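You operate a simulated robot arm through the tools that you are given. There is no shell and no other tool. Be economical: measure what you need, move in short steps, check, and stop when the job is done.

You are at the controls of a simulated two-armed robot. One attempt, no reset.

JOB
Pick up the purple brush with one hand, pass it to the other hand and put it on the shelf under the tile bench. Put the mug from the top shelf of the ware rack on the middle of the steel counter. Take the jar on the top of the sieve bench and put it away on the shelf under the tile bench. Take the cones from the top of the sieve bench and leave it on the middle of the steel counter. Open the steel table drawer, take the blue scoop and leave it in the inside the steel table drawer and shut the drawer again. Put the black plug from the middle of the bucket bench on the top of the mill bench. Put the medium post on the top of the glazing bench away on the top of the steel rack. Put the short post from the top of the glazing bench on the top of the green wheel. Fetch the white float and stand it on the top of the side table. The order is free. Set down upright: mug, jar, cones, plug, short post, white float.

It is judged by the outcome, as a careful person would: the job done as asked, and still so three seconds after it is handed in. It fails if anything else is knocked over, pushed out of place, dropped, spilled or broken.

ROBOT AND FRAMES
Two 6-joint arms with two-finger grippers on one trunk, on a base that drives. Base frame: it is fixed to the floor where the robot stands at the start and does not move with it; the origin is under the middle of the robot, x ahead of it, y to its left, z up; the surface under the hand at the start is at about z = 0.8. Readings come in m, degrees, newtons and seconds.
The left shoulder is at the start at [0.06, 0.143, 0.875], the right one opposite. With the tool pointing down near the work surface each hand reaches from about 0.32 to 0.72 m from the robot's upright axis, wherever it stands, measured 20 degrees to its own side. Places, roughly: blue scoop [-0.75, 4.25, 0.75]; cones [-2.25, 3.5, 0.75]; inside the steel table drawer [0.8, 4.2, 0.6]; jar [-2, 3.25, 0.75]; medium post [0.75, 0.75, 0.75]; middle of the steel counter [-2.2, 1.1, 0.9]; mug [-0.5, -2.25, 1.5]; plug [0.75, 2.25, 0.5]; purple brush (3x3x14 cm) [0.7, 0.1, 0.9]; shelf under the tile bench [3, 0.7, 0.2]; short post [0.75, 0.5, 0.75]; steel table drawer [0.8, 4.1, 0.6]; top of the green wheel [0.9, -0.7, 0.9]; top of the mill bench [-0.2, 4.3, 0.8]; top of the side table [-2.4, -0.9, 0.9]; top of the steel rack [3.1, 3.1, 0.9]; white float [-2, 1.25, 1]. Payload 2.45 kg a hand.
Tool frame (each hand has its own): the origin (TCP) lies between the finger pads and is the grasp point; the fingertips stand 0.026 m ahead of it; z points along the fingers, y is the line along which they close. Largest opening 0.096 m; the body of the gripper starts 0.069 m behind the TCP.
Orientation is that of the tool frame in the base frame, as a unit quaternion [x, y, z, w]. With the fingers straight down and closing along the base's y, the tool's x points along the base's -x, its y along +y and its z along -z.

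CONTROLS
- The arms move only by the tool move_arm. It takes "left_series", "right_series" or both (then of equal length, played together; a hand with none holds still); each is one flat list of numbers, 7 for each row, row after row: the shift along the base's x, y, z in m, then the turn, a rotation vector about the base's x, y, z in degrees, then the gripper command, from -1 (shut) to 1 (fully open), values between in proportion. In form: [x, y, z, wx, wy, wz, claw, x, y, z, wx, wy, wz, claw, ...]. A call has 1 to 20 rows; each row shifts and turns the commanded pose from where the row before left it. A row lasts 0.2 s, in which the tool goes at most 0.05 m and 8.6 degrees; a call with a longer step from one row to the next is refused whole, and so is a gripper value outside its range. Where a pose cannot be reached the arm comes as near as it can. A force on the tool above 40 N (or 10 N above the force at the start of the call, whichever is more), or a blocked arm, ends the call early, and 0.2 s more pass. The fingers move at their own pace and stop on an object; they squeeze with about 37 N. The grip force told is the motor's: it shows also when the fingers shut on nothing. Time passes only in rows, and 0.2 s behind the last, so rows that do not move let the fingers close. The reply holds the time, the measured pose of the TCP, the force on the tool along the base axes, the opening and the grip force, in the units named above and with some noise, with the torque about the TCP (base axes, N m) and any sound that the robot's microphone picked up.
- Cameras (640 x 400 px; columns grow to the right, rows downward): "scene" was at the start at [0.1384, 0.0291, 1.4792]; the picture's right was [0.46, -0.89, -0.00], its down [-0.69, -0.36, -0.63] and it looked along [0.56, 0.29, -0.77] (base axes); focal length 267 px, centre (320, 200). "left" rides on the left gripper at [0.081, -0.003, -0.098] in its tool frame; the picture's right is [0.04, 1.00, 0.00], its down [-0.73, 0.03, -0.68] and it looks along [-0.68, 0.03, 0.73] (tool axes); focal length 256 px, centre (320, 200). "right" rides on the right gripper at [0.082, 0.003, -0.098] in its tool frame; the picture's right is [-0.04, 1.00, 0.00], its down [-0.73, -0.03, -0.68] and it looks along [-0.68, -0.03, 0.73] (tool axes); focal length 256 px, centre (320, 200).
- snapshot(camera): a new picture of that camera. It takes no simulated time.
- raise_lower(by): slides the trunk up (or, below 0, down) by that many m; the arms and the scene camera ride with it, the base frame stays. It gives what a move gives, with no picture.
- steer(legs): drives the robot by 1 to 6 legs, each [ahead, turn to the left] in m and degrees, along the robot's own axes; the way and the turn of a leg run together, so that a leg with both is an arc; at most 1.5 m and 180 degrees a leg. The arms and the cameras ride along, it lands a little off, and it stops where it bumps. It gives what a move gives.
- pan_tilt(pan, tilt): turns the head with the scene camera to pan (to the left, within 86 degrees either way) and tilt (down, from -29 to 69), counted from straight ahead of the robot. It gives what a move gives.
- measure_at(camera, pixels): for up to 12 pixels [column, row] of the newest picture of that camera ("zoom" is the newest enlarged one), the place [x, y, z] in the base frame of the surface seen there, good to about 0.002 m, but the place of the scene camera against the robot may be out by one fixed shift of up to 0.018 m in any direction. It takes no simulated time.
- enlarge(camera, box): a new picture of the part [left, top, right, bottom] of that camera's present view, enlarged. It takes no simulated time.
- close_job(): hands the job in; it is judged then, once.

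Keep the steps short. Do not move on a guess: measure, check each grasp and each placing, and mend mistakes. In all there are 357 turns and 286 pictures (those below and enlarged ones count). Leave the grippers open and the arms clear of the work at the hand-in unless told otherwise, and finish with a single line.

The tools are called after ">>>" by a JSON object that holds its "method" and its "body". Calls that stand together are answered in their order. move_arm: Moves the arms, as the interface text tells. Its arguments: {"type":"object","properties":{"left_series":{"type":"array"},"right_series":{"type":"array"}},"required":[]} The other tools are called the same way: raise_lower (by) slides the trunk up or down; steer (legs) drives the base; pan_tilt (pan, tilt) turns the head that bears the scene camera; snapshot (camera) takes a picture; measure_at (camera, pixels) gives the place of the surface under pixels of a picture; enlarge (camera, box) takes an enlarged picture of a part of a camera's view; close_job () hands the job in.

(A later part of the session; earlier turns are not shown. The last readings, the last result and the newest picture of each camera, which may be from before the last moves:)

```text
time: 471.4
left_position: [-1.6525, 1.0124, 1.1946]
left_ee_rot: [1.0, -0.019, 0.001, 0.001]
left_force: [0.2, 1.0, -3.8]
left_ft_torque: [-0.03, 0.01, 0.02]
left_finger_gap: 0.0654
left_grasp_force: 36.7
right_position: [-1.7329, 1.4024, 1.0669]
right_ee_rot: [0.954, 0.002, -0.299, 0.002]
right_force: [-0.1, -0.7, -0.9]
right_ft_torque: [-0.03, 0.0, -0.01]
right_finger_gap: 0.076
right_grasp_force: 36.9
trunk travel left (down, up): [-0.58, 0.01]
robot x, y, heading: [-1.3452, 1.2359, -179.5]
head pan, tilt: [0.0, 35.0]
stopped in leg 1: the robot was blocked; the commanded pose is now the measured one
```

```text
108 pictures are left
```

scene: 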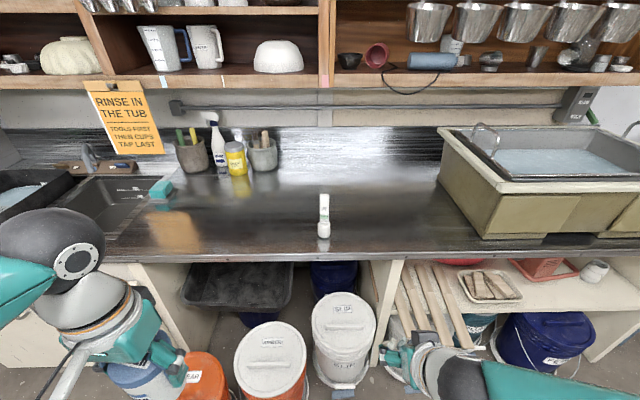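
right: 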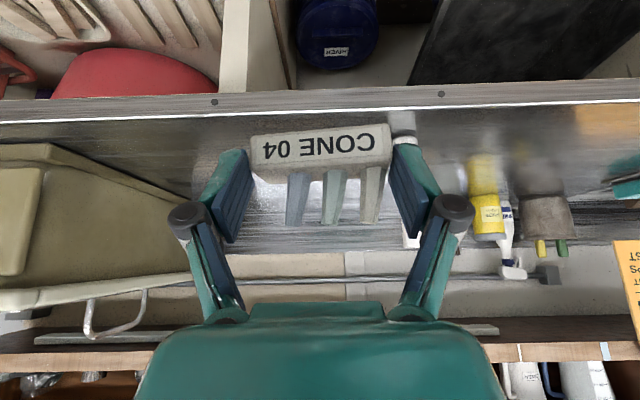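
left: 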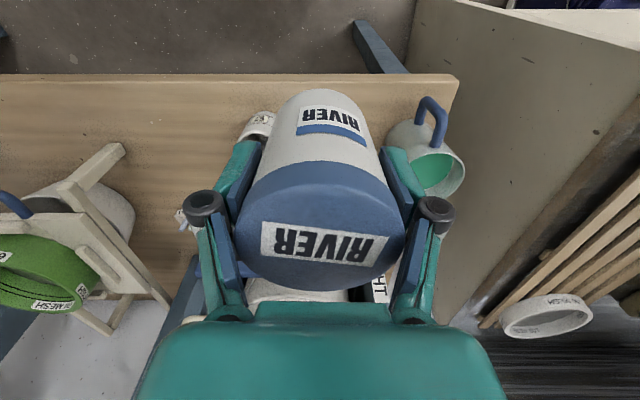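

The base met the bucket dollies. Check whether anything shifted.

>>> {"method": "pan_tilt", "body": {"pan": 0, "tilt": 60}}

>>> {"method": "snapshot", "body": {"camera": "scene"}}

```text
time: 472.3
left_position: [-1.6535, 1.0111, 1.1929]
left_ee_rot: [1.0, -0.019, 0.001, 0.0]
left_force: [0.9, 0.2, -2.6]
left_ft_torque: [-0.02, 0.0, 0.01]
left_finger_gap: 0.0654
left_grasp_force: 36.9
right_position: [-1.7343, 1.4012, 1.066]
right_ee_rot: [0.955, 0.004, -0.297, 0.002]
right_force: [-0.3, -0.1, -0.8]
right_ft_torque: [0.0, 0.0, -0.01]
right_finger_gap: 0.0761
right_grasp_force: 36.4
trunk travel left (down, up): [-0.58, 0.01]
robot x, y, heading: [-1.3437, 1.2346, -179.7]
head pan, tilt: [0.0, 60.0]
```

```text
107 pictures are left
```

scene: 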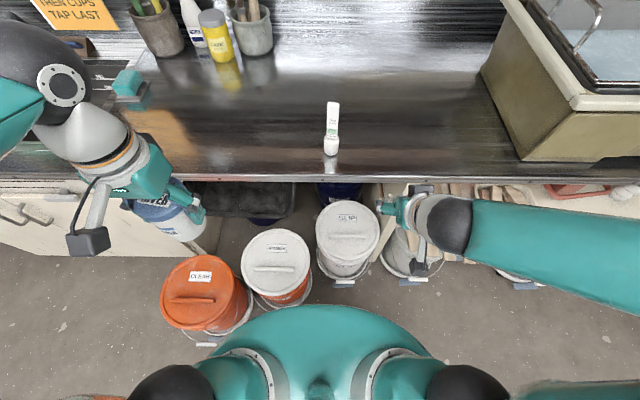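

>>> {"method": "measure_at", "body": {"camera": "scene", "pixels": [[275, 250], [275, 230], [275, 285], [205, 285], [345, 230], [345, 282], [205, 345], [290, 305]]}}

```text
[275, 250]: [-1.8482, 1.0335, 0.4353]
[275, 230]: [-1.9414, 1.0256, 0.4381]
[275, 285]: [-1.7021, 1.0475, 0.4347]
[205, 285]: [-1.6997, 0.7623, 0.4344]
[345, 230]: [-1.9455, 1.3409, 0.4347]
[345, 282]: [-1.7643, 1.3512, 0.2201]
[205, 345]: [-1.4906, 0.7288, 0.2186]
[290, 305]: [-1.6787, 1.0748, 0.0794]
```

Nothing shifted noticeably. I'll back off 3 cm, turn left 20° so the right arm passes beside the white float, and check.

>>> {"method": "steer", "body": {"legs": [[-0.03, 0], [0, 20]]}}

>>> {"method": "snapshot", "body": {"camera": "scene"}}

>>> {"method": "snapshot", "body": {"camera": "right"}}

```text
time: 474.3
left_position: [-1.5276, 0.9201, 1.1933]
left_ee_rot: [0.988, 0.154, 0.001, 0.0]
left_force: [-0.1, 0.0, -3.4]
left_ft_torque: [0.02, 0.01, 0.02]
left_finger_gap: 0.0651
left_grasp_force: 37.1
right_position: [-1.7354, 1.2585, 1.0657]
right_ee_rot: [0.94, 0.168, -0.292, 0.053]
right_force: [0.5, 0.6, -1.8]
right_ft_torque: [0.0, -0.03, 0.04]
right_finger_gap: 0.0761
right_grasp_force: 36.7
trunk travel left (down, up): [-0.58, 0.01]
robot x, y, heading: [-1.3193, 1.2465, -159.7]
head pan, tilt: [0.0, 60.0]
```

```text
106 pictures are left
```

scene: 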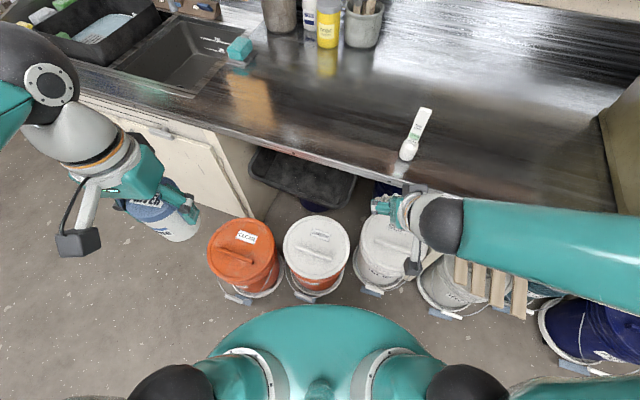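

```text
105 pictures are left
```

right: 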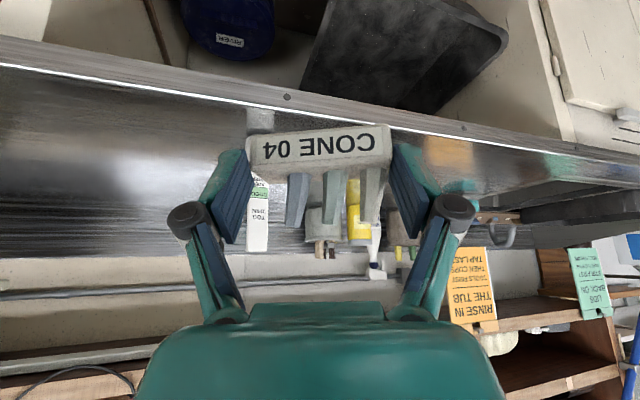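

>>> {"method": "move_arm", "body": {"right_series": [0.016, -0.043, 0, 0, 0, 0, -1, -0.0417, -0.0154, -0.009, 0, 0, 0, -1, -0.0417, -0.0154, -0.009, 0, 0, 0, -1, -0.0417, -0.0154, -0.009, 0, 0, 0, -1, -0.0417, -0.0154, -0.009, 0, 0, 0, -1, -0.0417, -0.0154, -0.009, 0, 0, 0, -1]}}

>>> {"method": "snapshot", "body": {"camera": "scene"}}

```text
time: 475.7
left_position: [-1.5304, 0.9192, 1.1935]
left_ee_rot: [0.988, 0.154, 0.002, 0.001]
left_force: [-0.5, -0.8, -3.8]
left_ft_torque: [0.03, -0.02, 0.02]
left_finger_gap: 0.0652
left_grasp_force: 36.9
right_position: [-1.9302, 1.139, 1.0222]
right_ee_rot: [0.94, 0.168, -0.291, 0.053]
right_force: [0.4, -0.9, -1.3]
right_ft_torque: [0.02, -0.01, -0.03]
right_finger_gap: 0.0765
right_grasp_force: 37.0
trunk travel left (down, up): [-0.58, 0.01]
robot x, y, heading: [-1.3143, 1.2467, -159.5]
head pan, tilt: [0.0, 60.0]
```

```text
104 pictures are left
```

scene: 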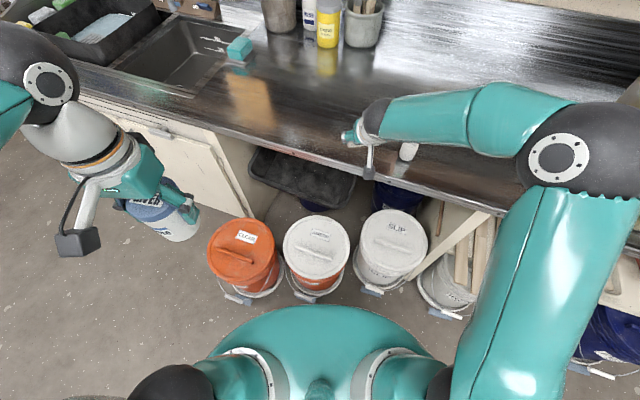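

>>> {"method": "measure_at", "body": {"camera": "scene", "pixels": [[400, 105], [405, 125], [415, 143], [440, 105], [445, 140], [480, 110], [408, 152], [375, 120]]}}

```text
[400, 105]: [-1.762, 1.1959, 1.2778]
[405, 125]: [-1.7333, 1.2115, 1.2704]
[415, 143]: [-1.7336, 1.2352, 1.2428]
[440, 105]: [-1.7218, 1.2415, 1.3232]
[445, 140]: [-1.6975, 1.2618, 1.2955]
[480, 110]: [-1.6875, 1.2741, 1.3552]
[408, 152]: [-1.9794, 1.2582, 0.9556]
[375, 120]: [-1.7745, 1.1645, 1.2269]
```

Clear of the float (forearm x≈−1.73). Continue forward.

>>> {"method": "move_arm", "body": {"right_series": [-0.041, -0.016, -0.009, 0, 0, 0, -1, -0.041, -0.016, -0.009, 0, 0, 0, -1, -0.041, -0.016, -0.009, 0, 0, 0, -1, -0.041, -0.016, -0.009, 0, 0, 0, -1]}}

>>> {"method": "snapshot", "body": {"camera": "right"}}

>>> {"method": "measure_at", "body": {"camera": "right", "pixels": [[320, 90], [150, 100], [200, 180], [450, 100]]}}

```text
time: 476.7
left_position: [-1.528, 0.9194, 1.1937]
left_ee_rot: [0.988, 0.153, 0.003, -0.001]
left_force: [-0.2, -0.8, -3.7]
left_ft_torque: [0.0, -0.01, -0.03]
left_finger_gap: 0.0651
left_grasp_force: 37.2
right_position: [-2.0944, 1.0767, 0.9834]
right_ee_rot: [0.941, 0.169, -0.29, 0.053]
right_force: [-0.5, -0.2, -0.2]
right_ft_torque: [-0.01, -0.05, -0.06]
right_finger_gap: 0.076
right_grasp_force: 37.1
trunk travel left (down, up): [-0.58, 0.01]
robot x, y, heading: [-1.3166, 1.2439, -159.5]
head pan, tilt: [0.0, 60.0]
```

```text
103 pictures are left
```

right: 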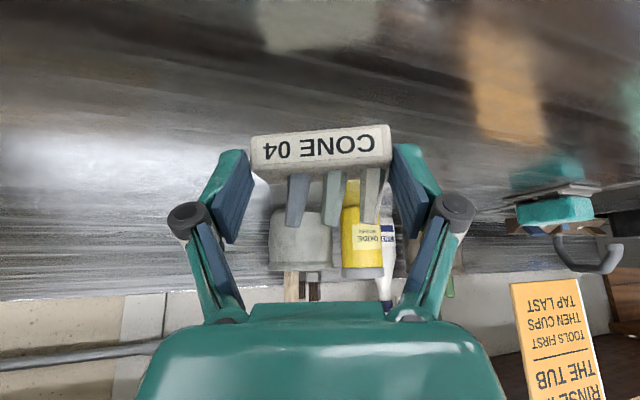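

```text
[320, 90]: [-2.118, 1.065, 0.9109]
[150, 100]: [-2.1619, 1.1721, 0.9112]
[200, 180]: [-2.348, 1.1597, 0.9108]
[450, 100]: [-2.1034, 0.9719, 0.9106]
```

>>> {"method": "move_arm", "body": {"right_series": [0, 0, -0.02, 0, 0, 0, -1, 0, 0, -0.012, 0, 0, 0, -1, 0, 0, -0.005, 0, 0, 0, -1, 0, 0, -0.003, 0, 0, 0, -1, 0, 0, -0.002, 0, 0, 0, -1]}}

```text
time: 477.9
left_position: [-1.5275, 0.9208, 1.1933]
left_ee_rot: [0.988, 0.155, 0.002, -0.001]
left_force: [0.0, -0.2, -4.0]
left_ft_torque: [-0.02, 0.0, 0.02]
left_finger_gap: 0.0652
left_grasp_force: 36.6
right_position: [-2.0935, 1.0756, 0.9417]
right_ee_rot: [0.94, 0.169, -0.292, 0.053]
right_force: [0.4, 0.3, 0.2]
right_ft_torque: [-0.02, -0.04, 0.05]
right_finger_gap: 0.0763
right_grasp_force: 37.3
trunk travel left (down, up): [-0.58, 0.01]
robot x, y, heading: [-1.3164, 1.2468, -159.7]
head pan, tilt: [0.0, 60.0]
```

>>> {"method": "move_arm", "body": {"right_series": [0, 0, -0.002, 0, 0, 0, -1, 0, 0, -0.0015, 0, 0, 0, -1]}}

>>> {"method": "snapshot", "body": {"camera": "right"}}

```text
time: 478.5
left_position: [-1.527, 0.9212, 1.1936]
left_ee_rot: [0.988, 0.153, 0.001, -0.001]
left_force: [1.0, 0.4, -3.9]
left_ft_torque: [0.02, -0.02, 0.03]
left_finger_gap: 0.0657
left_grasp_force: 36.9
right_position: [-2.0932, 1.0746, 0.9416]
right_ee_rot: [0.939, 0.167, -0.295, 0.053]
right_force: [-1.1, 1.4, 8.3]
right_ft_torque: [-0.32, 0.24, -0.05]
right_finger_gap: 0.0763
right_grasp_force: 37.1
trunk travel left (down, up): [-0.58, 0.01]
robot x, y, heading: [-1.3133, 1.2447, -159.6]
head pan, tilt: [0.0, 60.0]
```

```text
102 pictures are left
```

right: 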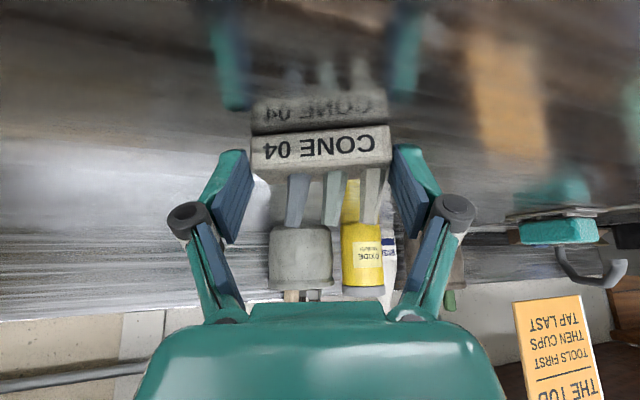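

Contact (8 N), reflection meets the block. Open and lift away.

>>> {"method": "move_arm", "body": {"right_series": [0, 0, 0.001, 0, 0, 0, 0.9, 0, 0, 0, 0, 0, 0, 0.95, 0, 0, 0, 0, 0, 0, 0.95, 0, 0, 0.03, 0, 0, 0, 0.95, 0.02, 0.007, 0.035, 0, 0, 0, 0.95, 0.035, 0.013, 0.02, 0, 0, 0, 0.95, 0.04, 0.015, 0.01, 0, 0, 0, 0.95, 0.04, 0.015, 0.01, 0, 0, 0, 0.95, 0.04, 0.015, 0.01, 0, 0, 0, 0.95, 0.04, 0.015, 0.01, 0, 0, 0, 0.95, 0.04, 0.015, 0, 0, 0, 0, 0.95]}}

>>> {"method": "snapshot", "body": {"camera": "scene"}}

```text
time: 480.9
left_position: [-1.5263, 0.9208, 1.194]
left_ee_rot: [0.988, 0.154, 0.001, 0.0]
left_force: [0.1, -0.2, -3.3]
left_ft_torque: [0.0, -0.02, 0.03]
left_finger_gap: 0.0652
left_grasp_force: 36.8
right_position: [-1.8366, 1.169, 1.0666]
right_ee_rot: [0.94, 0.168, -0.293, 0.053]
right_force: [0.7, -0.4, 0.0]
right_ft_torque: [0.0, 0.01, 0.0]
right_finger_gap: 0.0939
right_grasp_force: 0.0
trunk travel left (down, up): [-0.58, 0.01]
robot x, y, heading: [-1.3158, 1.2483, -159.8]
head pan, tilt: [0.0, 60.0]
```

```text
101 pictures are left
```

scene: 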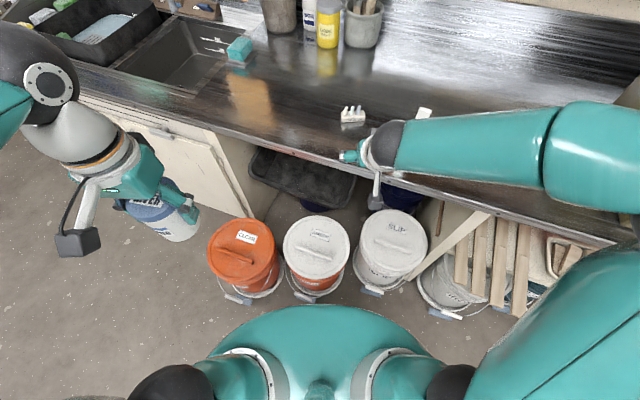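

Cones placed. Turn back to face the counter squarely and take the white float with the right hand; first un-tilt the hand.

>>> {"method": "steer", "body": {"legs": [[0, -20]]}}

>>> {"method": "move_arm", "body": {"right_series": [0.01, 0, 0.02, 0, -7, 0, 0.6, 0.01, 0, 0.02, 0, -7, 0, 0.6, 0.01, 0, 0.02, 0, -7, 0, 0.6, 0, 0, 0.01, 0, -7, 0, 0.6, 0, 0, 0, 0, -7, 0, 0.6]}}

>>> {"method": "snapshot", "body": {"camera": "right"}}

```text
time: 482.5
left_position: [-1.6261, 1.0119, 1.1949]
left_ee_rot: [1.0, -0.018, 0.001, 0.0]
left_force: [0.2, 0.6, -3.2]
left_ft_torque: [0.01, 0.04, 0.0]
left_finger_gap: 0.0651
left_grasp_force: 36.5
right_position: [-1.8322, 1.3519, 1.0643]
right_ee_rot: [0.955, 0.004, -0.297, 0.002]
right_force: [0.3, -0.1, -0.5]
right_ft_torque: [0.0, 0.01, 0.03]
right_finger_gap: 0.0937
right_grasp_force: 0.0
trunk travel left (down, up): [-0.58, 0.01]
robot x, y, heading: [-1.3163, 1.236, -179.7]
head pan, tilt: [0.0, 60.0]
```

```text
time: 483.7
left_position: [-1.6258, 1.012, 1.1948]
left_ee_rot: [1.0, -0.018, 0.002, 0.0]
left_force: [-0.2, -0.2, -3.6]
left_ft_torque: [-0.02, -0.01, 0.03]
left_finger_gap: 0.0654
left_grasp_force: 36.7
right_position: [-1.8019, 1.3498, 1.1354]
right_ee_rot: [1.0, 0.004, 0.005, 0.004]
right_force: [-0.2, -0.2, -1.0]
right_ft_torque: [0.0, 0.0, 0.0]
right_finger_gap: 0.0768
right_grasp_force: 0.0
trunk travel left (down, up): [-0.58, 0.01]
robot x, y, heading: [-1.3136, 1.2355, -179.6]
head pan, tilt: [0.0, 60.0]
```

```text
100 pictures are left
```

right: 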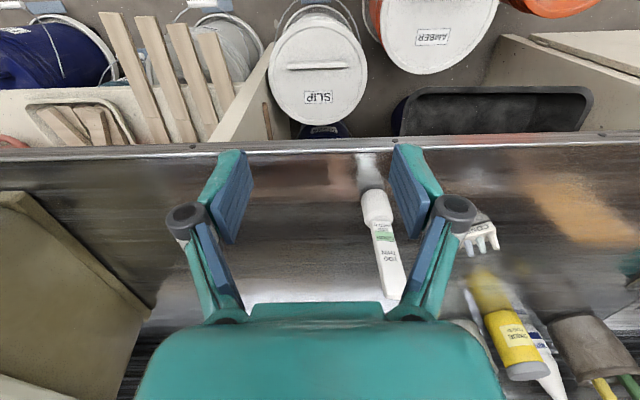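

>>> {"method": "measure_at", "body": {"camera": "right", "pixels": [[393, 292], [388, 265], [381, 235], [376, 210], [368, 195], [402, 285], [384, 285], [470, 230]]}}

```text
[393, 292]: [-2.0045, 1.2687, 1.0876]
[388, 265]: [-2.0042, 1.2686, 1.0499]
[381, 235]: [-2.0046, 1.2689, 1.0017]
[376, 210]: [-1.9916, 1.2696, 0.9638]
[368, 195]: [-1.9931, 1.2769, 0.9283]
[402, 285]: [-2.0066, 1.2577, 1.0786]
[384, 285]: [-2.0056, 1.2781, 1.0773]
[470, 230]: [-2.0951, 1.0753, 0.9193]
```

The float stands at (−2.012,1.268), slim upper part to z 1.09. Reach needs the tilt again; tilt 35° and line up in front of it.

>>> {"method": "move_arm", "body": {"right_series": [0, -0.016, -0.02, 0, 7, 0, 0.3, 0, -0.016, -0.02, 0, 7, 0, 0.3, 0, -0.016, -0.02, 0, 7, 0, 0.3, -0.01, -0.016, -0.02, 0, 7, 0, 0.3, -0.01, -0.016, -0.02, 0, 7, 0, 0.3]}}

>>> {"method": "snapshot", "body": {"camera": "right"}}

```text
time: 484.9
left_position: [-1.6263, 1.0117, 1.1942]
left_ee_rot: [1.0, -0.019, 0.001, 0.001]
left_force: [-0.8, -0.1, -3.4]
left_ft_torque: [0.0, -0.03, -0.01]
left_finger_gap: 0.0652
left_grasp_force: 37.2
right_position: [-1.8222, 1.2698, 1.035]
right_ee_rot: [0.955, 0.005, -0.296, 0.003]
right_force: [0.1, -0.6, 0.0]
right_ft_torque: [0.02, -0.03, -0.01]
right_finger_gap: 0.0626
right_grasp_force: 0.0
trunk travel left (down, up): [-0.58, 0.01]
robot x, y, heading: [-1.3163, 1.2329, -179.6]
head pan, tilt: [0.0, 60.0]
```

```text
99 pictures are left
```

right: 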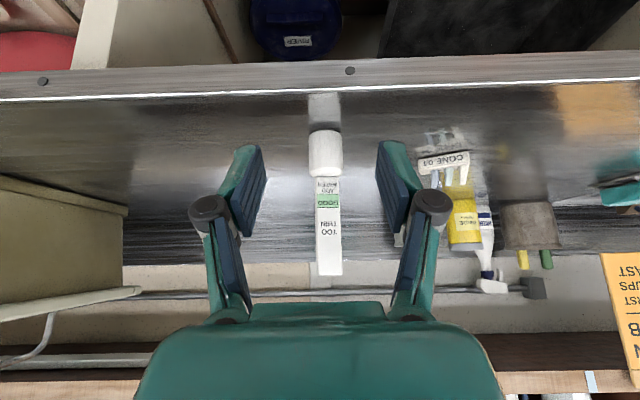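

>>> {"method": "move_arm", "body": {"right_series": [-0.038, -0.001, 0, 0, 0, 0, 0.3, -0.038, -0.001, 0, 0, 0, 0, 0.3, -0.038, 0, 0, 0, 0, 0, 0.3, -0.038, 0, 0, 0, 0, 0, 0.3, -0.036, 0, 0, 0, 0, 0, 0.3]}}

>>> {"method": "snapshot", "body": {"camera": "right"}}

```text
time: 486.1
left_position: [-1.6257, 1.0116, 1.1944]
left_ee_rot: [1.0, -0.019, 0.001, 0.0]
left_force: [-0.8, -0.4, -2.6]
left_ft_torque: [0.01, -0.01, 0.03]
left_finger_gap: 0.0651
left_grasp_force: 37.4
right_position: [-2.0103, 1.2687, 1.036]
right_ee_rot: [0.955, 0.004, -0.297, 0.002]
right_force: [-0.1, 1.0, 0.5]
right_ft_torque: [0.0, -0.04, -0.02]
right_finger_gap: 0.0626
right_grasp_force: 0.0
trunk travel left (down, up): [-0.58, 0.01]
robot x, y, heading: [-1.3108, 1.2375, -179.6]
head pan, tilt: [0.0, 60.0]
```

```text
98 pictures are left
```

right: 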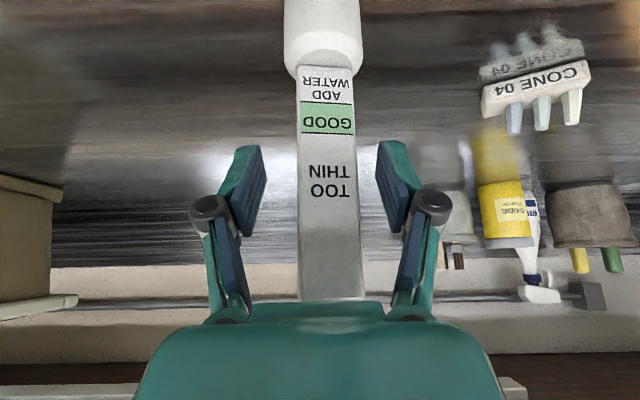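

>>> {"method": "move_arm", "body": {"right_series": [0, 0, 0, 0, 0, 0, -0.3, 0, 0, 0, 0, 0, 0, -1, 0, 0, 0, 0, 0, 0, -1]}}

>>> {"method": "move_arm", "body": {"right_series": [0, 0, 0.02, 0, 0, 0, -1, 0.005, 0, 0.03, 0, 0, 0, -1]}}

>>> {"method": "snapshot", "body": {"camera": "right"}}

```text
time: 486.9
left_position: [-1.6251, 1.012, 1.1951]
left_ee_rot: [1.0, -0.018, 0.001, 0.0]
left_force: [0.1, -0.4, -2.9]
left_ft_torque: [0.01, 0.0, 0.01]
left_finger_gap: 0.0653
left_grasp_force: 37.3
right_position: [-2.0105, 1.2685, 1.0358]
right_ee_rot: [0.955, 0.004, -0.297, 0.002]
right_force: [-0.7, 0.5, 1.2]
right_ft_torque: [0.06, 0.06, 0.02]
right_finger_gap: 0.0295
right_grasp_force: 36.7
trunk travel left (down, up): [-0.58, 0.01]
robot x, y, heading: [-1.3118, 1.2346, -179.5]
head pan, tilt: [0.0, 60.0]
```

```text
time: 487.5
left_position: [-1.6255, 1.0116, 1.1939]
left_ee_rot: [1.0, -0.019, 0.001, 0.0]
left_force: [-0.1, -0.1, -4.6]
left_ft_torque: [0.02, 0.02, 0.01]
left_finger_gap: 0.0653
left_grasp_force: 37.0
right_position: [-2.005, 1.2683, 1.0863]
right_ee_rot: [0.955, 0.005, -0.297, 0.002]
right_force: [0.4, -0.2, -2.0]
right_ft_torque: [0.02, 0.0, 0.02]
right_finger_gap: 0.0296
right_grasp_force: 36.7
trunk travel left (down, up): [-0.58, 0.01]
robot x, y, heading: [-1.3134, 1.2371, -179.4]
head pan, tilt: [0.0, 60.0]
```

```text
97 pictures are left
```

right: 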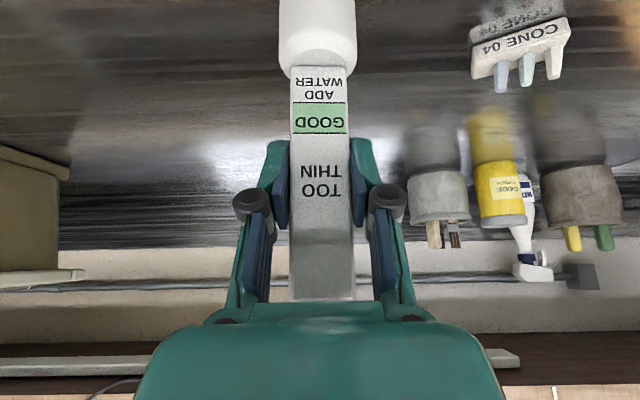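

Float held. Retreat and drive towards the side table.

>>> {"method": "move_arm", "body": {"right_series": [0.04, 0, 0.01, 0, 0, 0, -1, 0.04, 0, 0.01, 0, 0, 0, -1, 0.045, 0, 0.01, 0, 0, 0, -1, 0.045, 0, 0.01, 0, 0, 0, -1, 0.04, 0.01, 0, 0, 0, 0, -1]}}

>>> {"method": "steer", "body": {"legs": [[-0.25, 0], [0, 45]]}}

>>> {"method": "steer", "body": {"legs": [[0, 44], [1.3, 0]]}}

>>> {"method": "pan_tilt", "body": {"pan": -50, "tilt": 35}}

>>> {"method": "snapshot", "body": {"camera": "scene"}}

```text
time: 488.7
left_position: [-1.6242, 1.0119, 1.1955]
left_ee_rot: [1.0, -0.018, 0.001, 0.001]
left_force: [0.4, 0.4, -2.5]
left_ft_torque: [0.02, 0.05, 0.0]
left_finger_gap: 0.0653
left_grasp_force: 36.8
right_position: [-1.7944, 1.2807, 1.1258]
right_ee_rot: [0.955, 0.003, -0.298, 0.002]
right_force: [0.4, 1.0, -0.5]
right_ft_torque: [0.0, 0.01, -0.02]
right_finger_gap: 0.0292
right_grasp_force: 36.6
trunk travel left (down, up): [-0.58, 0.01]
robot x, y, heading: [-1.3173, 1.2344, -179.5]
head pan, tilt: [0.0, 60.0]
```

```text
time: 492.8
left_position: [-1.1297, 0.8602, 1.1942]
left_ee_rot: [0.933, 0.361, 0.002, 0.0]
left_force: [0.1, -0.9, -3.7]
left_ft_torque: [0.06, -0.07, 0.01]
left_finger_gap: 0.0653
left_grasp_force: 37.7
right_position: [-1.4379, 0.9323, 1.1266]
right_ee_rot: [0.882, 0.365, -0.275, 0.114]
right_force: [-0.3, -0.6, -1.4]
right_ft_torque: [0.02, 0.0, 0.02]
right_finger_gap: 0.0296
right_grasp_force: 36.9
trunk travel left (down, up): [-0.58, 0.01]
robot x, y, heading: [-1.0815, 1.2558, -135.1]
head pan, tilt: [0.0, 60.0]
```

```text
time: 501.6
left_position: [-0.8554, -0.3382, 1.1942]
left_ee_rot: [0.728, 0.685, 0.001, -0.001]
left_force: [0.0, -0.3, -3.7]
left_ft_torque: [0.04, -0.03, -0.05]
left_finger_gap: 0.0653
left_grasp_force: 37.1
right_position: [-1.1263, -0.5013, 1.1269]
right_ee_rot: [0.68, 0.67, -0.211, 0.209]
right_force: [0.6, 0.4, -0.6]
right_ft_torque: [0.01, 0.02, 0.0]
right_finger_gap: 0.0295
right_grasp_force: 37.3
trunk travel left (down, up): [-0.58, 0.01]
robot x, y, heading: [-1.0978, -0.0244, -91.0]
head pan, tilt: [0.0, 60.0]
```

```text
time: 502.8
left_position: [-0.8562, -0.3372, 1.1952]
left_ee_rot: [0.728, 0.686, 0.001, -0.001]
left_force: [0.5, 1.0, -3.5]
left_ft_torque: [-0.01, 0.03, 0.01]
left_finger_gap: 0.0654
left_grasp_force: 36.7
right_position: [-1.1278, -0.5026, 1.1265]
right_ee_rot: [0.68, 0.67, -0.212, 0.21]
right_force: [0.5, -0.2, -2.2]
right_ft_torque: [0.02, 0.02, -0.01]
right_finger_gap: 0.0292
right_grasp_force: 37.2
trunk travel left (down, up): [-0.58, 0.01]
robot x, y, heading: [-1.0927, -0.0246, -91.2]
head pan, tilt: [-50.0, 35.0]
```

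```text
96 pictures are left
```

scene: 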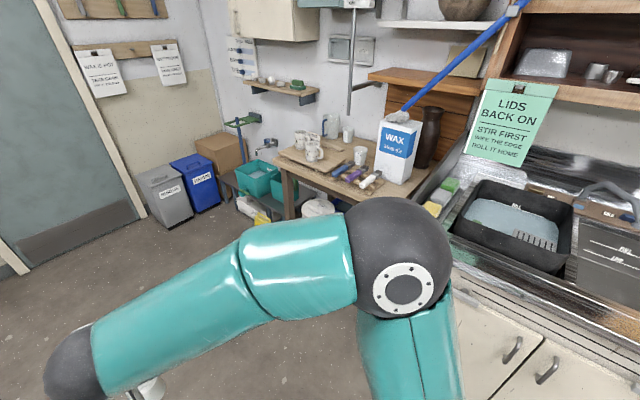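

>>> {"method": "measure_at", "body": {"camera": "scene", "pixels": [[285, 165], [330, 190], [380, 195], [340, 165], [195, 190], [265, 190], [310, 205], [360, 158]]}}

>>> {"method": "steer", "body": {"legs": [[0.75, 0], [0, -45]]}}

>>> {"method": "steer", "body": {"legs": [[0, -45]]}}

>>> {"method": "pan_tilt", "body": {"pan": 0, "tilt": 40}}

>>> {"method": "snapshot", "body": {"camera": "scene"}}

```text
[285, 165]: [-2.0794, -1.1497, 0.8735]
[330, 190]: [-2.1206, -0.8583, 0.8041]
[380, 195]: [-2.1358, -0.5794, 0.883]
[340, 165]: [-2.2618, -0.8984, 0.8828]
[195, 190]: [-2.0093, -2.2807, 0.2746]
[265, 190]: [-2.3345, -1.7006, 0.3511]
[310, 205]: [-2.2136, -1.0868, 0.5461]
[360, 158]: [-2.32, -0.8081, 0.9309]
```

```text
time: 509.2
left_position: [-1.1733, -1.1616, 1.1956]
left_ee_rot: [0.937, 0.35, 0.002, 0.0]
left_force: [-0.5, -0.1, -3.0]
left_ft_torque: [0.03, -0.02, -0.05]
left_finger_gap: 0.0649
left_grasp_force: 36.7
right_position: [-1.4802, -1.0824, 1.126]
right_ee_rot: [0.887, 0.354, -0.276, 0.11]
right_force: [-0.2, -0.9, -1.8]
right_ft_torque: [-0.01, 0.02, 0.02]
right_finger_gap: 0.0294
right_grasp_force: 36.7
trunk travel left (down, up): [-0.58, 0.01]
robot x, y, heading: [-1.0995, -0.7871, -136.6]
head pan, tilt: [-50.0, 35.0]
```

```text
time: 511.9
left_position: [-1.4146, -1.0009, 1.1953]
left_ee_rot: [0.999, -0.033, 0.002, 0.0]
left_force: [0.5, -0.6, -3.1]
left_ft_torque: [-0.02, 0.01, 0.0]
left_finger_gap: 0.0654
left_grasp_force: 37.1
right_position: [-1.5763, -0.7293, 1.1284]
right_ee_rot: [0.955, -0.009, -0.297, -0.002]
right_force: [-0.2, -0.8, -1.7]
right_ft_torque: [0.01, -0.02, 0.0]
right_finger_gap: 0.0295
right_grasp_force: 36.9
trunk travel left (down, up): [-0.58, 0.01]
robot x, y, heading: [-1.0994, -0.8118, 179.3]
head pan, tilt: [-50.0, 35.0]
```

```text
time: 513.1
left_position: [-1.4146, -1.0011, 1.1956]
left_ee_rot: [0.999, -0.032, 0.001, 0.0]
left_force: [-0.3, -0.5, -3.5]
left_ft_torque: [-0.02, 0.02, 0.03]
left_finger_gap: 0.0651
left_grasp_force: 36.6
right_position: [-1.5785, -0.73, 1.1278]
right_ee_rot: [0.955, -0.009, -0.298, -0.002]
right_force: [-0.7, 0.1, -1.8]
right_ft_torque: [0.02, 0.0, 0.0]
right_finger_gap: 0.0292
right_grasp_force: 37.2
trunk travel left (down, up): [-0.58, 0.01]
robot x, y, heading: [-1.1031, -0.8133, 179.4]
head pan, tilt: [0.0, 40.0]
```

```text
95 pictures are left
```

scene: 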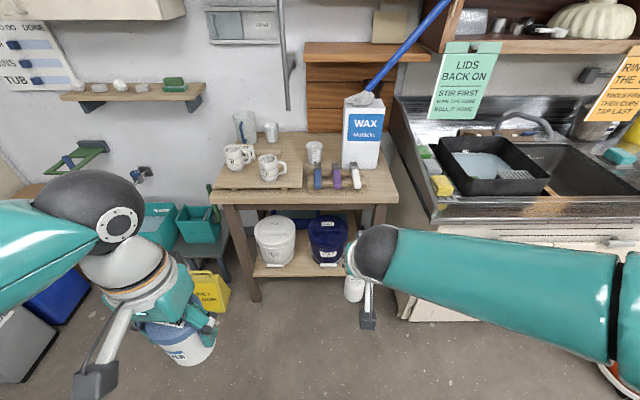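

>>> {"method": "enlarge", "body": {"camera": "scene", "box": [200, 90, 400, 215]}}

>>> {"method": "measure_at", "body": {"camera": "scene", "pixels": [[225, 195], [300, 196], [380, 196], [375, 175], [335, 190], [340, 178], [380, 185], [295, 150], [310, 175], [250, 180], [385, 165], [330, 140]]}}

```text
3.20 times, centred on (300, 152) of scene
```

zoom: 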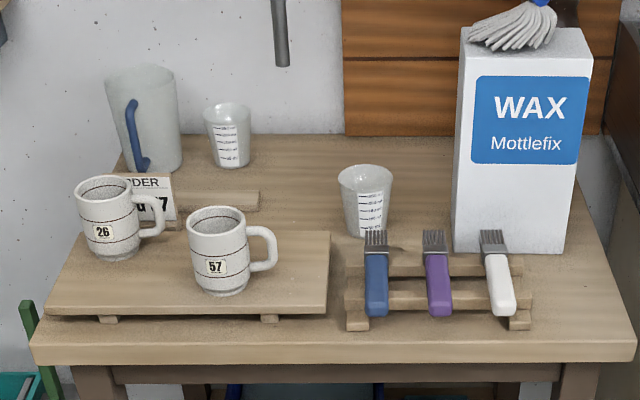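

```text
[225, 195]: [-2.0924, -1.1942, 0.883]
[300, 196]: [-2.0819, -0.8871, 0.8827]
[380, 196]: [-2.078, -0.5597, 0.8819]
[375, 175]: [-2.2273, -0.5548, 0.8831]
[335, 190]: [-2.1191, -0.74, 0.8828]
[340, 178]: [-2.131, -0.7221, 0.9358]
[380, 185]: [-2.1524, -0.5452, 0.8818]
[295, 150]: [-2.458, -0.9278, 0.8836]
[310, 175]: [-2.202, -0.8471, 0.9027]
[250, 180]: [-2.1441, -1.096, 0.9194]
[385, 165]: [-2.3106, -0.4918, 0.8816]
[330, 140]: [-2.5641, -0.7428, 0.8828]
```

Free spot: the front right corner, right of the brushes, ≈(−2.14,−0.53), z 0.882. Drive 0.33 m closer and look with the right camera.

>>> {"method": "steer", "body": {"legs": [[0.33, 0]]}}

>>> {"method": "move_arm", "body": {"right_series": [0.02, 0.045, 0, 0, 0, 0, -1, 0.02, 0.045, 0, 0, 0, 0, -1, 0, 0.045, 0, 0, 0, 0, -1, 0, 0.045, 0, 0, 0, 0, -1]}}

>>> {"method": "snapshot", "body": {"camera": "right"}}

>>> {"method": "snapshot", "body": {"camera": "scene"}}

```text
time: 515.3
left_position: [-1.7455, -0.9962, 1.195]
left_ee_rot: [1.0, -0.032, 0.001, 0.0]
left_force: [-0.7, 0.0, -2.1]
left_ft_torque: [-0.01, -0.03, 0.0]
left_finger_gap: 0.0651
left_grasp_force: 36.8
right_position: [-1.9083, -0.7249, 1.1277]
right_ee_rot: [0.955, -0.009, -0.297, -0.002]
right_force: [-0.5, 0.3, -1.9]
right_ft_torque: [-0.01, -0.03, -0.01]
right_finger_gap: 0.0295
right_grasp_force: 37.0
trunk travel left (down, up): [-0.58, 0.01]
robot x, y, heading: [-1.4269, -0.808, 179.4]
head pan, tilt: [0.0, 40.0]
```

```text
time: 516.3
left_position: [-1.7439, -0.9966, 1.1972]
left_ee_rot: [0.999, -0.032, 0.002, 0.0]
left_force: [0.0, 0.0, -3.3]
left_ft_torque: [-0.02, -0.05, 0.01]
left_finger_gap: 0.0654
left_grasp_force: 37.4
right_position: [-1.8675, -0.5443, 1.1302]
right_ee_rot: [0.955, -0.01, -0.297, -0.002]
right_force: [0.0, 0.2, -1.4]
right_ft_torque: [-0.04, 0.02, 0.02]
right_finger_gap: 0.0292
right_grasp_force: 37.4
trunk travel left (down, up): [-0.58, 0.01]
robot x, y, heading: [-1.4298, -0.8116, 179.2]
head pan, tilt: [0.0, 40.0]
```

```text
93 pictures are left
```

right: 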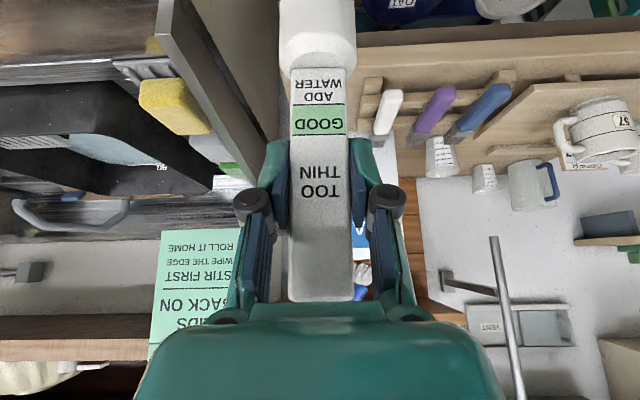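

```text
92 pictures are left
```

scene: 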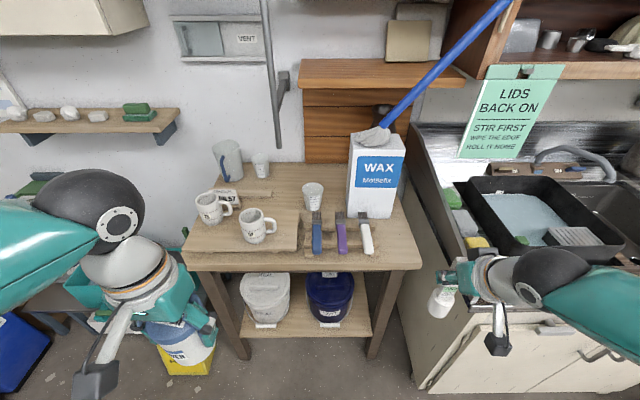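

>>> {"method": "measure_at", "body": {"camera": "scene", "pixels": [[395, 250], [378, 248], [415, 258], [410, 235], [390, 220], [400, 265], [372, 235], [380, 215]]}}

>>> {"method": "measure_at", "body": {"camera": "right", "pixels": [[365, 75], [372, 90], [360, 60], [362, 95], [390, 98], [375, 75]]}}

```text
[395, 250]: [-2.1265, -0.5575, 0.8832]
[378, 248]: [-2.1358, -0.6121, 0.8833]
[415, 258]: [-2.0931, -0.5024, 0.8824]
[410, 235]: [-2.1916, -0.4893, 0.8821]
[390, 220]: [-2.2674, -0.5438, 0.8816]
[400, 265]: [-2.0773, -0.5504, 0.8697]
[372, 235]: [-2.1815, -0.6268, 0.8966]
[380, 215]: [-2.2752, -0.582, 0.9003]
```

```text
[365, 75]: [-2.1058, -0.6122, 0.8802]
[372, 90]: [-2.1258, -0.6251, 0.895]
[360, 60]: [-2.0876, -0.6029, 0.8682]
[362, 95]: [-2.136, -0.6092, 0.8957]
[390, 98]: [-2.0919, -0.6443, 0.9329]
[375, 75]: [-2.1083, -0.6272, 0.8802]
```

>>> {"method": "steer", "body": {"legs": [[0.05, 0]]}}

>>> {"method": "move_arm", "body": {"right_series": [-0.038, 0, -0.008, 0, 0, 0, -1, -0.038, 0, -0.008, 0, 0, 0, -1, -0.038, 0, -0.01, 0, 0, 0, -1, -0.038, 0, -0.01, 0, 0, 0, -1, -0.038, 0, -0.012, 0, 0, 0, -1, -0.038, 0, -0.012, 0, 0, 0, -1]}}

>>> {"method": "snapshot", "body": {"camera": "right"}}

>>> {"method": "snapshot", "body": {"camera": "scene"}}

```text
time: 517.2
left_position: [-1.7973, -0.9962, 1.1959]
left_ee_rot: [0.999, -0.033, 0.004, 0.0]
left_force: [-1.6, -0.3, -3.4]
left_ft_torque: [-0.04, -0.08, -0.01]
left_finger_gap: 0.0651
left_grasp_force: 36.9
right_position: [-1.9202, -0.5435, 1.1278]
right_ee_rot: [0.955, -0.009, -0.296, -0.002]
right_force: [0.7, -0.1, -1.1]
right_ft_torque: [-0.03, -0.03, 0.03]
right_finger_gap: 0.0293
right_grasp_force: 37.2
trunk travel left (down, up): [-0.58, 0.01]
robot x, y, heading: [-1.4811, -0.8089, 179.4]
head pan, tilt: [0.0, 40.0]
```

```text
time: 518.6
left_position: [-1.7962, -0.996, 1.1962]
left_ee_rot: [0.999, -0.032, 0.003, 0.0]
left_force: [-1.2, 0.1, -3.9]
left_ft_torque: [-0.01, -0.03, 0.0]
left_finger_gap: 0.0655
left_grasp_force: 37.0
right_position: [-2.1462, -0.5441, 1.0697]
right_ee_rot: [0.955, -0.009, -0.297, -0.002]
right_force: [-0.4, 0.0, -1.9]
right_ft_torque: [0.01, 0.01, 0.0]
right_finger_gap: 0.0296
right_grasp_force: 37.2
trunk travel left (down, up): [-0.58, 0.01]
robot x, y, heading: [-1.4784, -0.8082, 179.3]
head pan, tilt: [0.0, 40.0]
```

```text
91 pictures are left
```

right: 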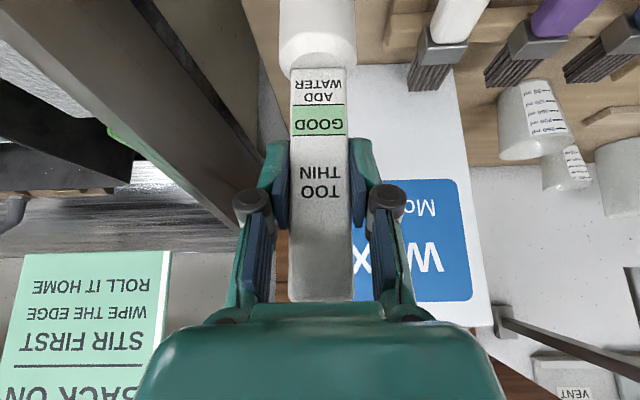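

```text
90 pictures are left
```

scene: 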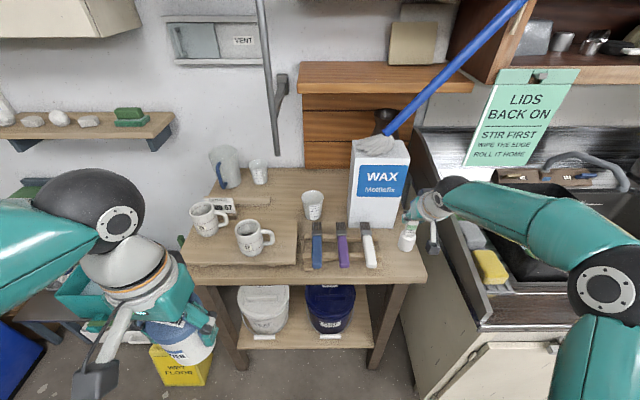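

>>> {"method": "move_arm", "body": {"right_series": [-0.003, 0, -0.03, 0, 0, 0, -1, 0, 0, -0.02, 0, 0, 0, -1, 0, 0, -0.008, 0, 0, 0, -1, 0, 0, -0.003, 0, 0, 0, -1]}}

>>> {"method": "snapshot", "body": {"camera": "right"}}

```text
time: 519.6
left_position: [-1.7945, -0.9956, 1.1973]
left_ee_rot: [0.999, -0.032, 0.002, 0.001]
left_force: [0.8, -0.4, -4.4]
left_ft_torque: [-0.01, -0.01, 0.01]
left_finger_gap: 0.0651
left_grasp_force: 37.4
right_position: [-2.148, -0.5455, 1.0076]
right_ee_rot: [0.955, -0.009, -0.297, -0.002]
right_force: [0.5, -0.4, -2.2]
right_ft_torque: [-0.02, 0.03, 0.0]
right_finger_gap: 0.0294
right_grasp_force: 36.8
trunk travel left (down, up): [-0.58, 0.01]
robot x, y, heading: [-1.4826, -0.8101, 179.2]
head pan, tilt: [0.0, 40.0]
```

```text
89 pictures are left
```

right: 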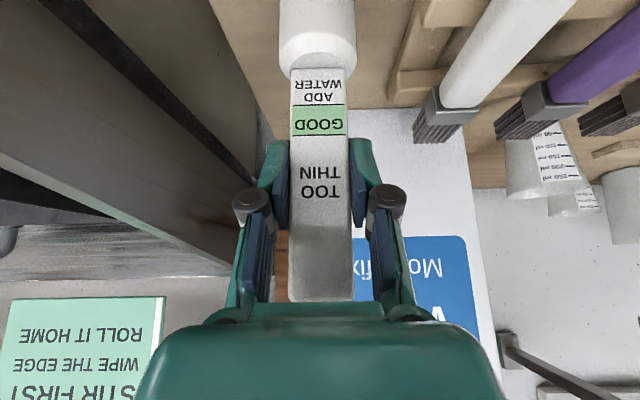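

>>> {"method": "move_arm", "body": {"right_series": [0, 0, -0.002, 0, 0, 0, -1, 0, 0, -0.002, 0, 0, 0, -1]}}

>>> {"method": "enlarge", "body": {"camera": "scene", "box": [340, 150, 460, 280]}}

```text
time: 520.2
left_position: [-1.7946, -0.9971, 1.1974]
left_ee_rot: [0.999, -0.033, 0.002, 0.0]
left_force: [-0.2, 1.0, -4.2]
left_ft_torque: [0.03, -0.04, -0.01]
left_finger_gap: 0.0654
left_grasp_force: 36.9
right_position: [-2.1475, -0.5451, 1.0058]
right_ee_rot: [0.954, -0.009, -0.298, -0.002]
right_force: [-0.9, 1.5, 3.0]
right_ft_torque: [0.14, 0.01, 0.0]
right_finger_gap: 0.0293
right_grasp_force: 37.1
trunk travel left (down, up): [-0.58, 0.01]
robot x, y, heading: [-1.4826, -0.807, 179.3]
head pan, tilt: [0.0, 40.0]
```

```text
3.08 times, centred on (400, 215) of scene
```

zoom: 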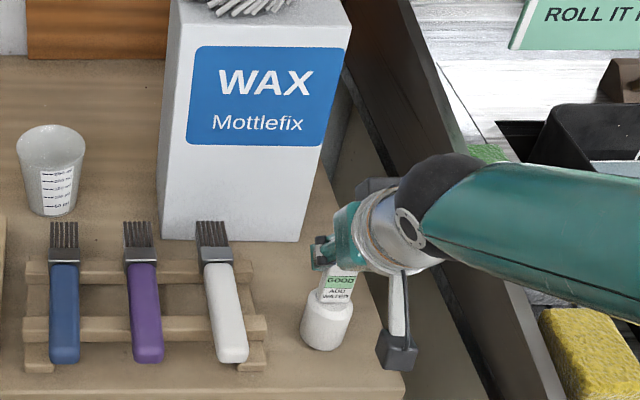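

>>> {"method": "move_arm", "body": {"right_series": [0, 0, 0, 0, 0, 0, -0.1, 0, 0, 0, 0, 0, 0, 0.3, 0, 0, 0, 0, 0, 0, 0.3, 0.03, 0, 0, 0, 0, 0, 0.3, 0.04, 0, 0.01, 0, 0, 0, 0.3, 0.04, 0, 0.02, 0, 0, 0, 0.3, 0.04, 0, 0.02, 0, 0, 0, 0.3, 0.03, 0, 0.03, 0, 0, 0, 0.3]}}

>>> {"method": "enlarge", "body": {"camera": "scene", "box": [340, 150, 460, 280]}}

```text
time: 522.0
left_position: [-1.7927, -0.9978, 1.1973]
left_ee_rot: [0.999, -0.033, 0.0, 0.0]
left_force: [0.7, -0.2, -3.3]
left_ft_torque: [0.03, -0.02, 0.03]
left_finger_gap: 0.0653
left_grasp_force: 37.2
right_position: [-1.9681, -0.5467, 1.0854]
right_ee_rot: [0.955, -0.008, -0.298, -0.001]
right_force: [1.2, -0.1, -0.7]
right_ft_torque: [0.0, 0.02, -0.02]
right_finger_gap: 0.0625
right_grasp_force: 0.1
trunk travel left (down, up): [-0.58, 0.01]
robot x, y, heading: [-1.478, -0.8115, 179.3]
head pan, tilt: [0.0, 40.0]
```

```text
3.08 times, centred on (400, 215) of scene
```

zoom: 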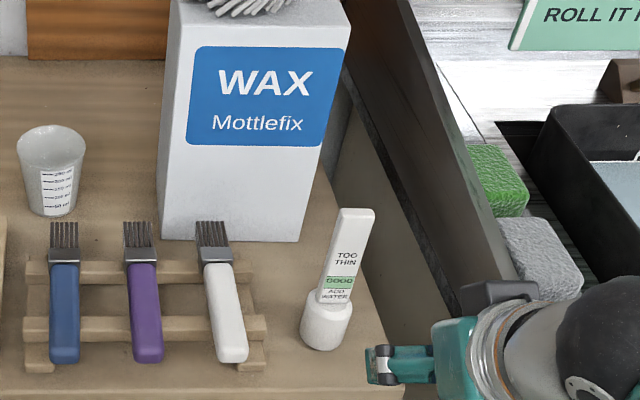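

Float stands upright on the side table. Now go to the ware rack for the mug.

>>> {"method": "steer", "body": {"legs": [[-0.45, 0], [0, 45]]}}

>>> {"method": "steer", "body": {"legs": [[0, 45]]}}

>>> {"method": "pan_tilt", "body": {"pan": 25, "tilt": 10}}

>>> {"method": "snapshot", "body": {"camera": "scene"}}

```text
time: 527.1
left_position: [-1.1131, -1.1698, 1.1969]
left_ee_rot: [0.939, 0.345, 0.002, -0.002]
left_force: [0.7, -0.3, -4.1]
left_ft_torque: [-0.01, 0.02, -0.02]
left_finger_gap: 0.0653
left_grasp_force: 36.8
right_position: [-1.5524, -0.9673, 1.0862]
right_ee_rot: [0.888, 0.351, -0.276, 0.109]
right_force: [0.8, -0.6, 0.1]
right_ft_torque: [0.05, 0.0, -0.03]
right_finger_gap: 0.0623
right_grasp_force: 0.0
trunk travel left (down, up): [-0.58, 0.01]
robot x, y, heading: [-1.0369, -0.7983, -136.4]
head pan, tilt: [0.0, 40.0]
stopped in leg 2: the robot was blocked; the commanded pose is now the measured one
```

```text
time: 530.0
left_position: [-0.8257, -1.1172, 1.1984]
left_ee_rot: [0.731, 0.682, 0.001, -0.003]
left_force: [0.6, 0.7, -3.4]
left_ft_torque: [0.0, 0.04, 0.04]
left_finger_gap: 0.0653
left_grasp_force: 36.3
right_position: [-1.2756, -1.29, 1.0858]
right_ee_rot: [0.684, 0.667, -0.213, 0.207]
right_force: [0.8, -0.5, -1.4]
right_ft_torque: [-0.01, 0.01, -0.01]
right_finger_gap: 0.0623
right_grasp_force: 0.1
trunk travel left (down, up): [-0.58, 0.01]
robot x, y, heading: [-1.0592, -0.8014, -91.1]
head pan, tilt: [0.0, 40.0]
stopped in leg 1: the robot was blocked; the commanded pose is now the measured one
```

```text
time: 531.0
left_position: [-0.8264, -1.1167, 1.1977]
left_ee_rot: [0.731, 0.682, 0.001, 0.0]
left_force: [-0.1, -0.4, -3.9]
left_ft_torque: [-0.02, 0.02, 0.02]
left_finger_gap: 0.0652
left_grasp_force: 37.0
right_position: [-1.2772, -1.2898, 1.086]
right_ee_rot: [0.684, 0.666, -0.212, 0.207]
right_force: [0.3, -1.2, -0.9]
right_ft_torque: [-0.03, -0.03, -0.01]
right_finger_gap: 0.0622
right_grasp_force: 0.0
trunk travel left (down, up): [-0.58, 0.01]
robot x, y, heading: [-1.0596, -0.8009, -91.5]
head pan, tilt: [25.0, 10.0]
```

```text
86 pictures are left
```

scene: 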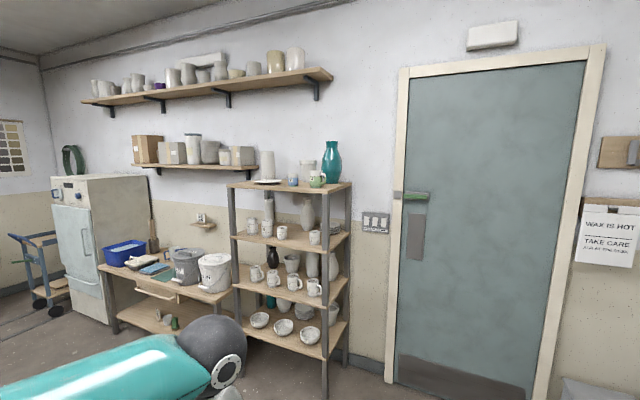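

>>> {"method": "enlarge", "body": {"camera": "scene", "box": [220, 130, 380, 240]}}

>>> {"method": "measure_at", "body": {"camera": "scene", "pixels": [[315, 180], [316, 187], [293, 182], [333, 160], [240, 184], [325, 188], [350, 183], [268, 165], [305, 170], [235, 188], [282, 230]]}}

```text
3.64 times, centred on (300, 185) of scene
```

zoom: 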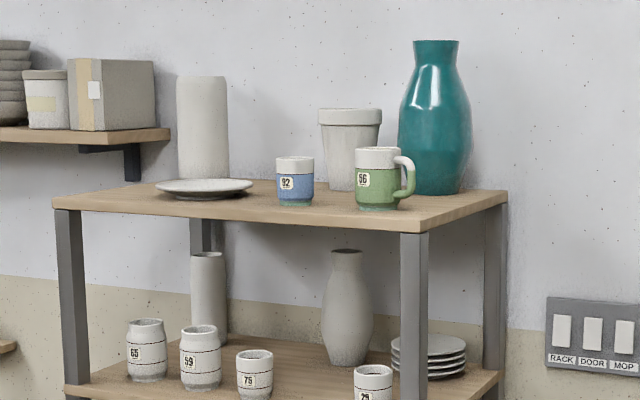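

```text
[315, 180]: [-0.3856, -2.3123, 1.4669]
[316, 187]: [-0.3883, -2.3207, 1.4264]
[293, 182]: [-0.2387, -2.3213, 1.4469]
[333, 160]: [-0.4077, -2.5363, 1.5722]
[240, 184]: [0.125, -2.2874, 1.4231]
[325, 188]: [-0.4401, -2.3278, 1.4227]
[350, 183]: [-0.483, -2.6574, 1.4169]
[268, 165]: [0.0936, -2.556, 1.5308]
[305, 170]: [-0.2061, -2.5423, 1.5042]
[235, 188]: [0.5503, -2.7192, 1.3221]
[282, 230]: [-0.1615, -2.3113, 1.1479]
```

The mug is the green "56" with handle, ≈(−0.39,−2.35), shelf z≈1.417. Drive in front of the rack.

>>> {"method": "steer", "body": {"legs": [[0, 45], [0.75, 0]]}}

>>> {"method": "steer", "body": {"legs": [[0, -40]]}}

>>> {"method": "pan_tilt", "body": {"pan": 0, "tilt": 5}}

>>> {"method": "snapshot", "body": {"camera": "scene"}}

```text
time: 537.5
left_position: [-0.1333, -1.4107, 1.1989]
left_ee_rot: [0.416, 0.91, 0.0, -0.001]
left_force: [0.2, 0.1, -4.3]
left_ft_torque: [0.03, 0.02, 0.02]
left_finger_gap: 0.0652
left_grasp_force: 37.1
right_position: [-0.3298, -1.8513, 1.0871]
right_ee_rot: [0.377, 0.877, -0.116, 0.273]
right_force: [0.2, 0.2, 0.3]
right_ft_torque: [0.02, -0.01, 0.01]
right_finger_gap: 0.0621
right_grasp_force: 0.0
trunk travel left (down, up): [-0.58, 0.01]
robot x, y, heading: [-0.5241, -1.3493, -46.0]
head pan, tilt: [25.0, 10.0]
```

```text
time: 540.0
left_position: [-0.2657, -1.6481, 1.1992]
left_ee_rot: [0.704, 0.711, 0.001, -0.001]
left_force: [0.1, 0.6, -2.3]
left_ft_torque: [0.02, -0.03, 0.01]
left_finger_gap: 0.0652
left_grasp_force: 36.8
right_position: [-0.7019, -1.8557, 1.0861]
right_ee_rot: [0.657, 0.693, -0.204, 0.215]
right_force: [-0.6, 0.1, -0.3]
right_ft_torque: [0.03, 0.01, 0.0]
right_finger_gap: 0.0622
right_grasp_force: 0.0
trunk travel left (down, up): [-0.58, 0.01]
robot x, y, heading: [-0.4991, -1.347, -86.4]
head pan, tilt: [25.0, 10.0]
```

```text
time: 540.9
left_position: [-0.266, -1.6479, 1.1994]
left_ee_rot: [0.703, 0.711, 0.001, -0.001]
left_force: [0.1, -0.1, -3.6]
left_ft_torque: [0.04, 0.02, 0.02]
left_finger_gap: 0.0653
left_grasp_force: 37.1
right_position: [-0.7007, -1.856, 1.0866]
right_ee_rot: [0.656, 0.694, -0.203, 0.216]
right_force: [-0.2, 0.0, -0.3]
right_ft_torque: [-0.01, 0.01, 0.04]
right_finger_gap: 0.0624
right_grasp_force: 0.1
trunk travel left (down, up): [-0.58, 0.01]
robot x, y, heading: [-0.4977, -1.3494, -86.4]
head pan, tilt: [0.0, 5.0]
```

```text
84 pictures are left
```

scene: 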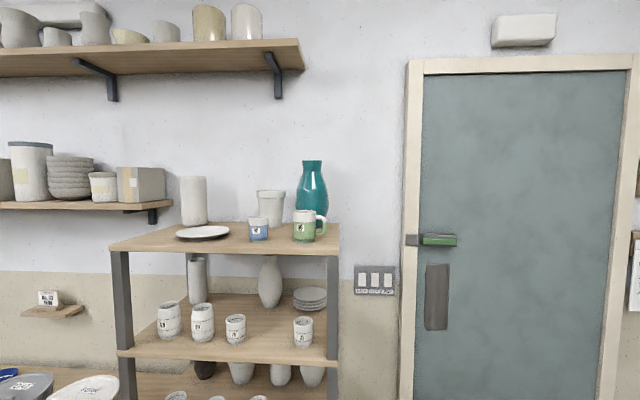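

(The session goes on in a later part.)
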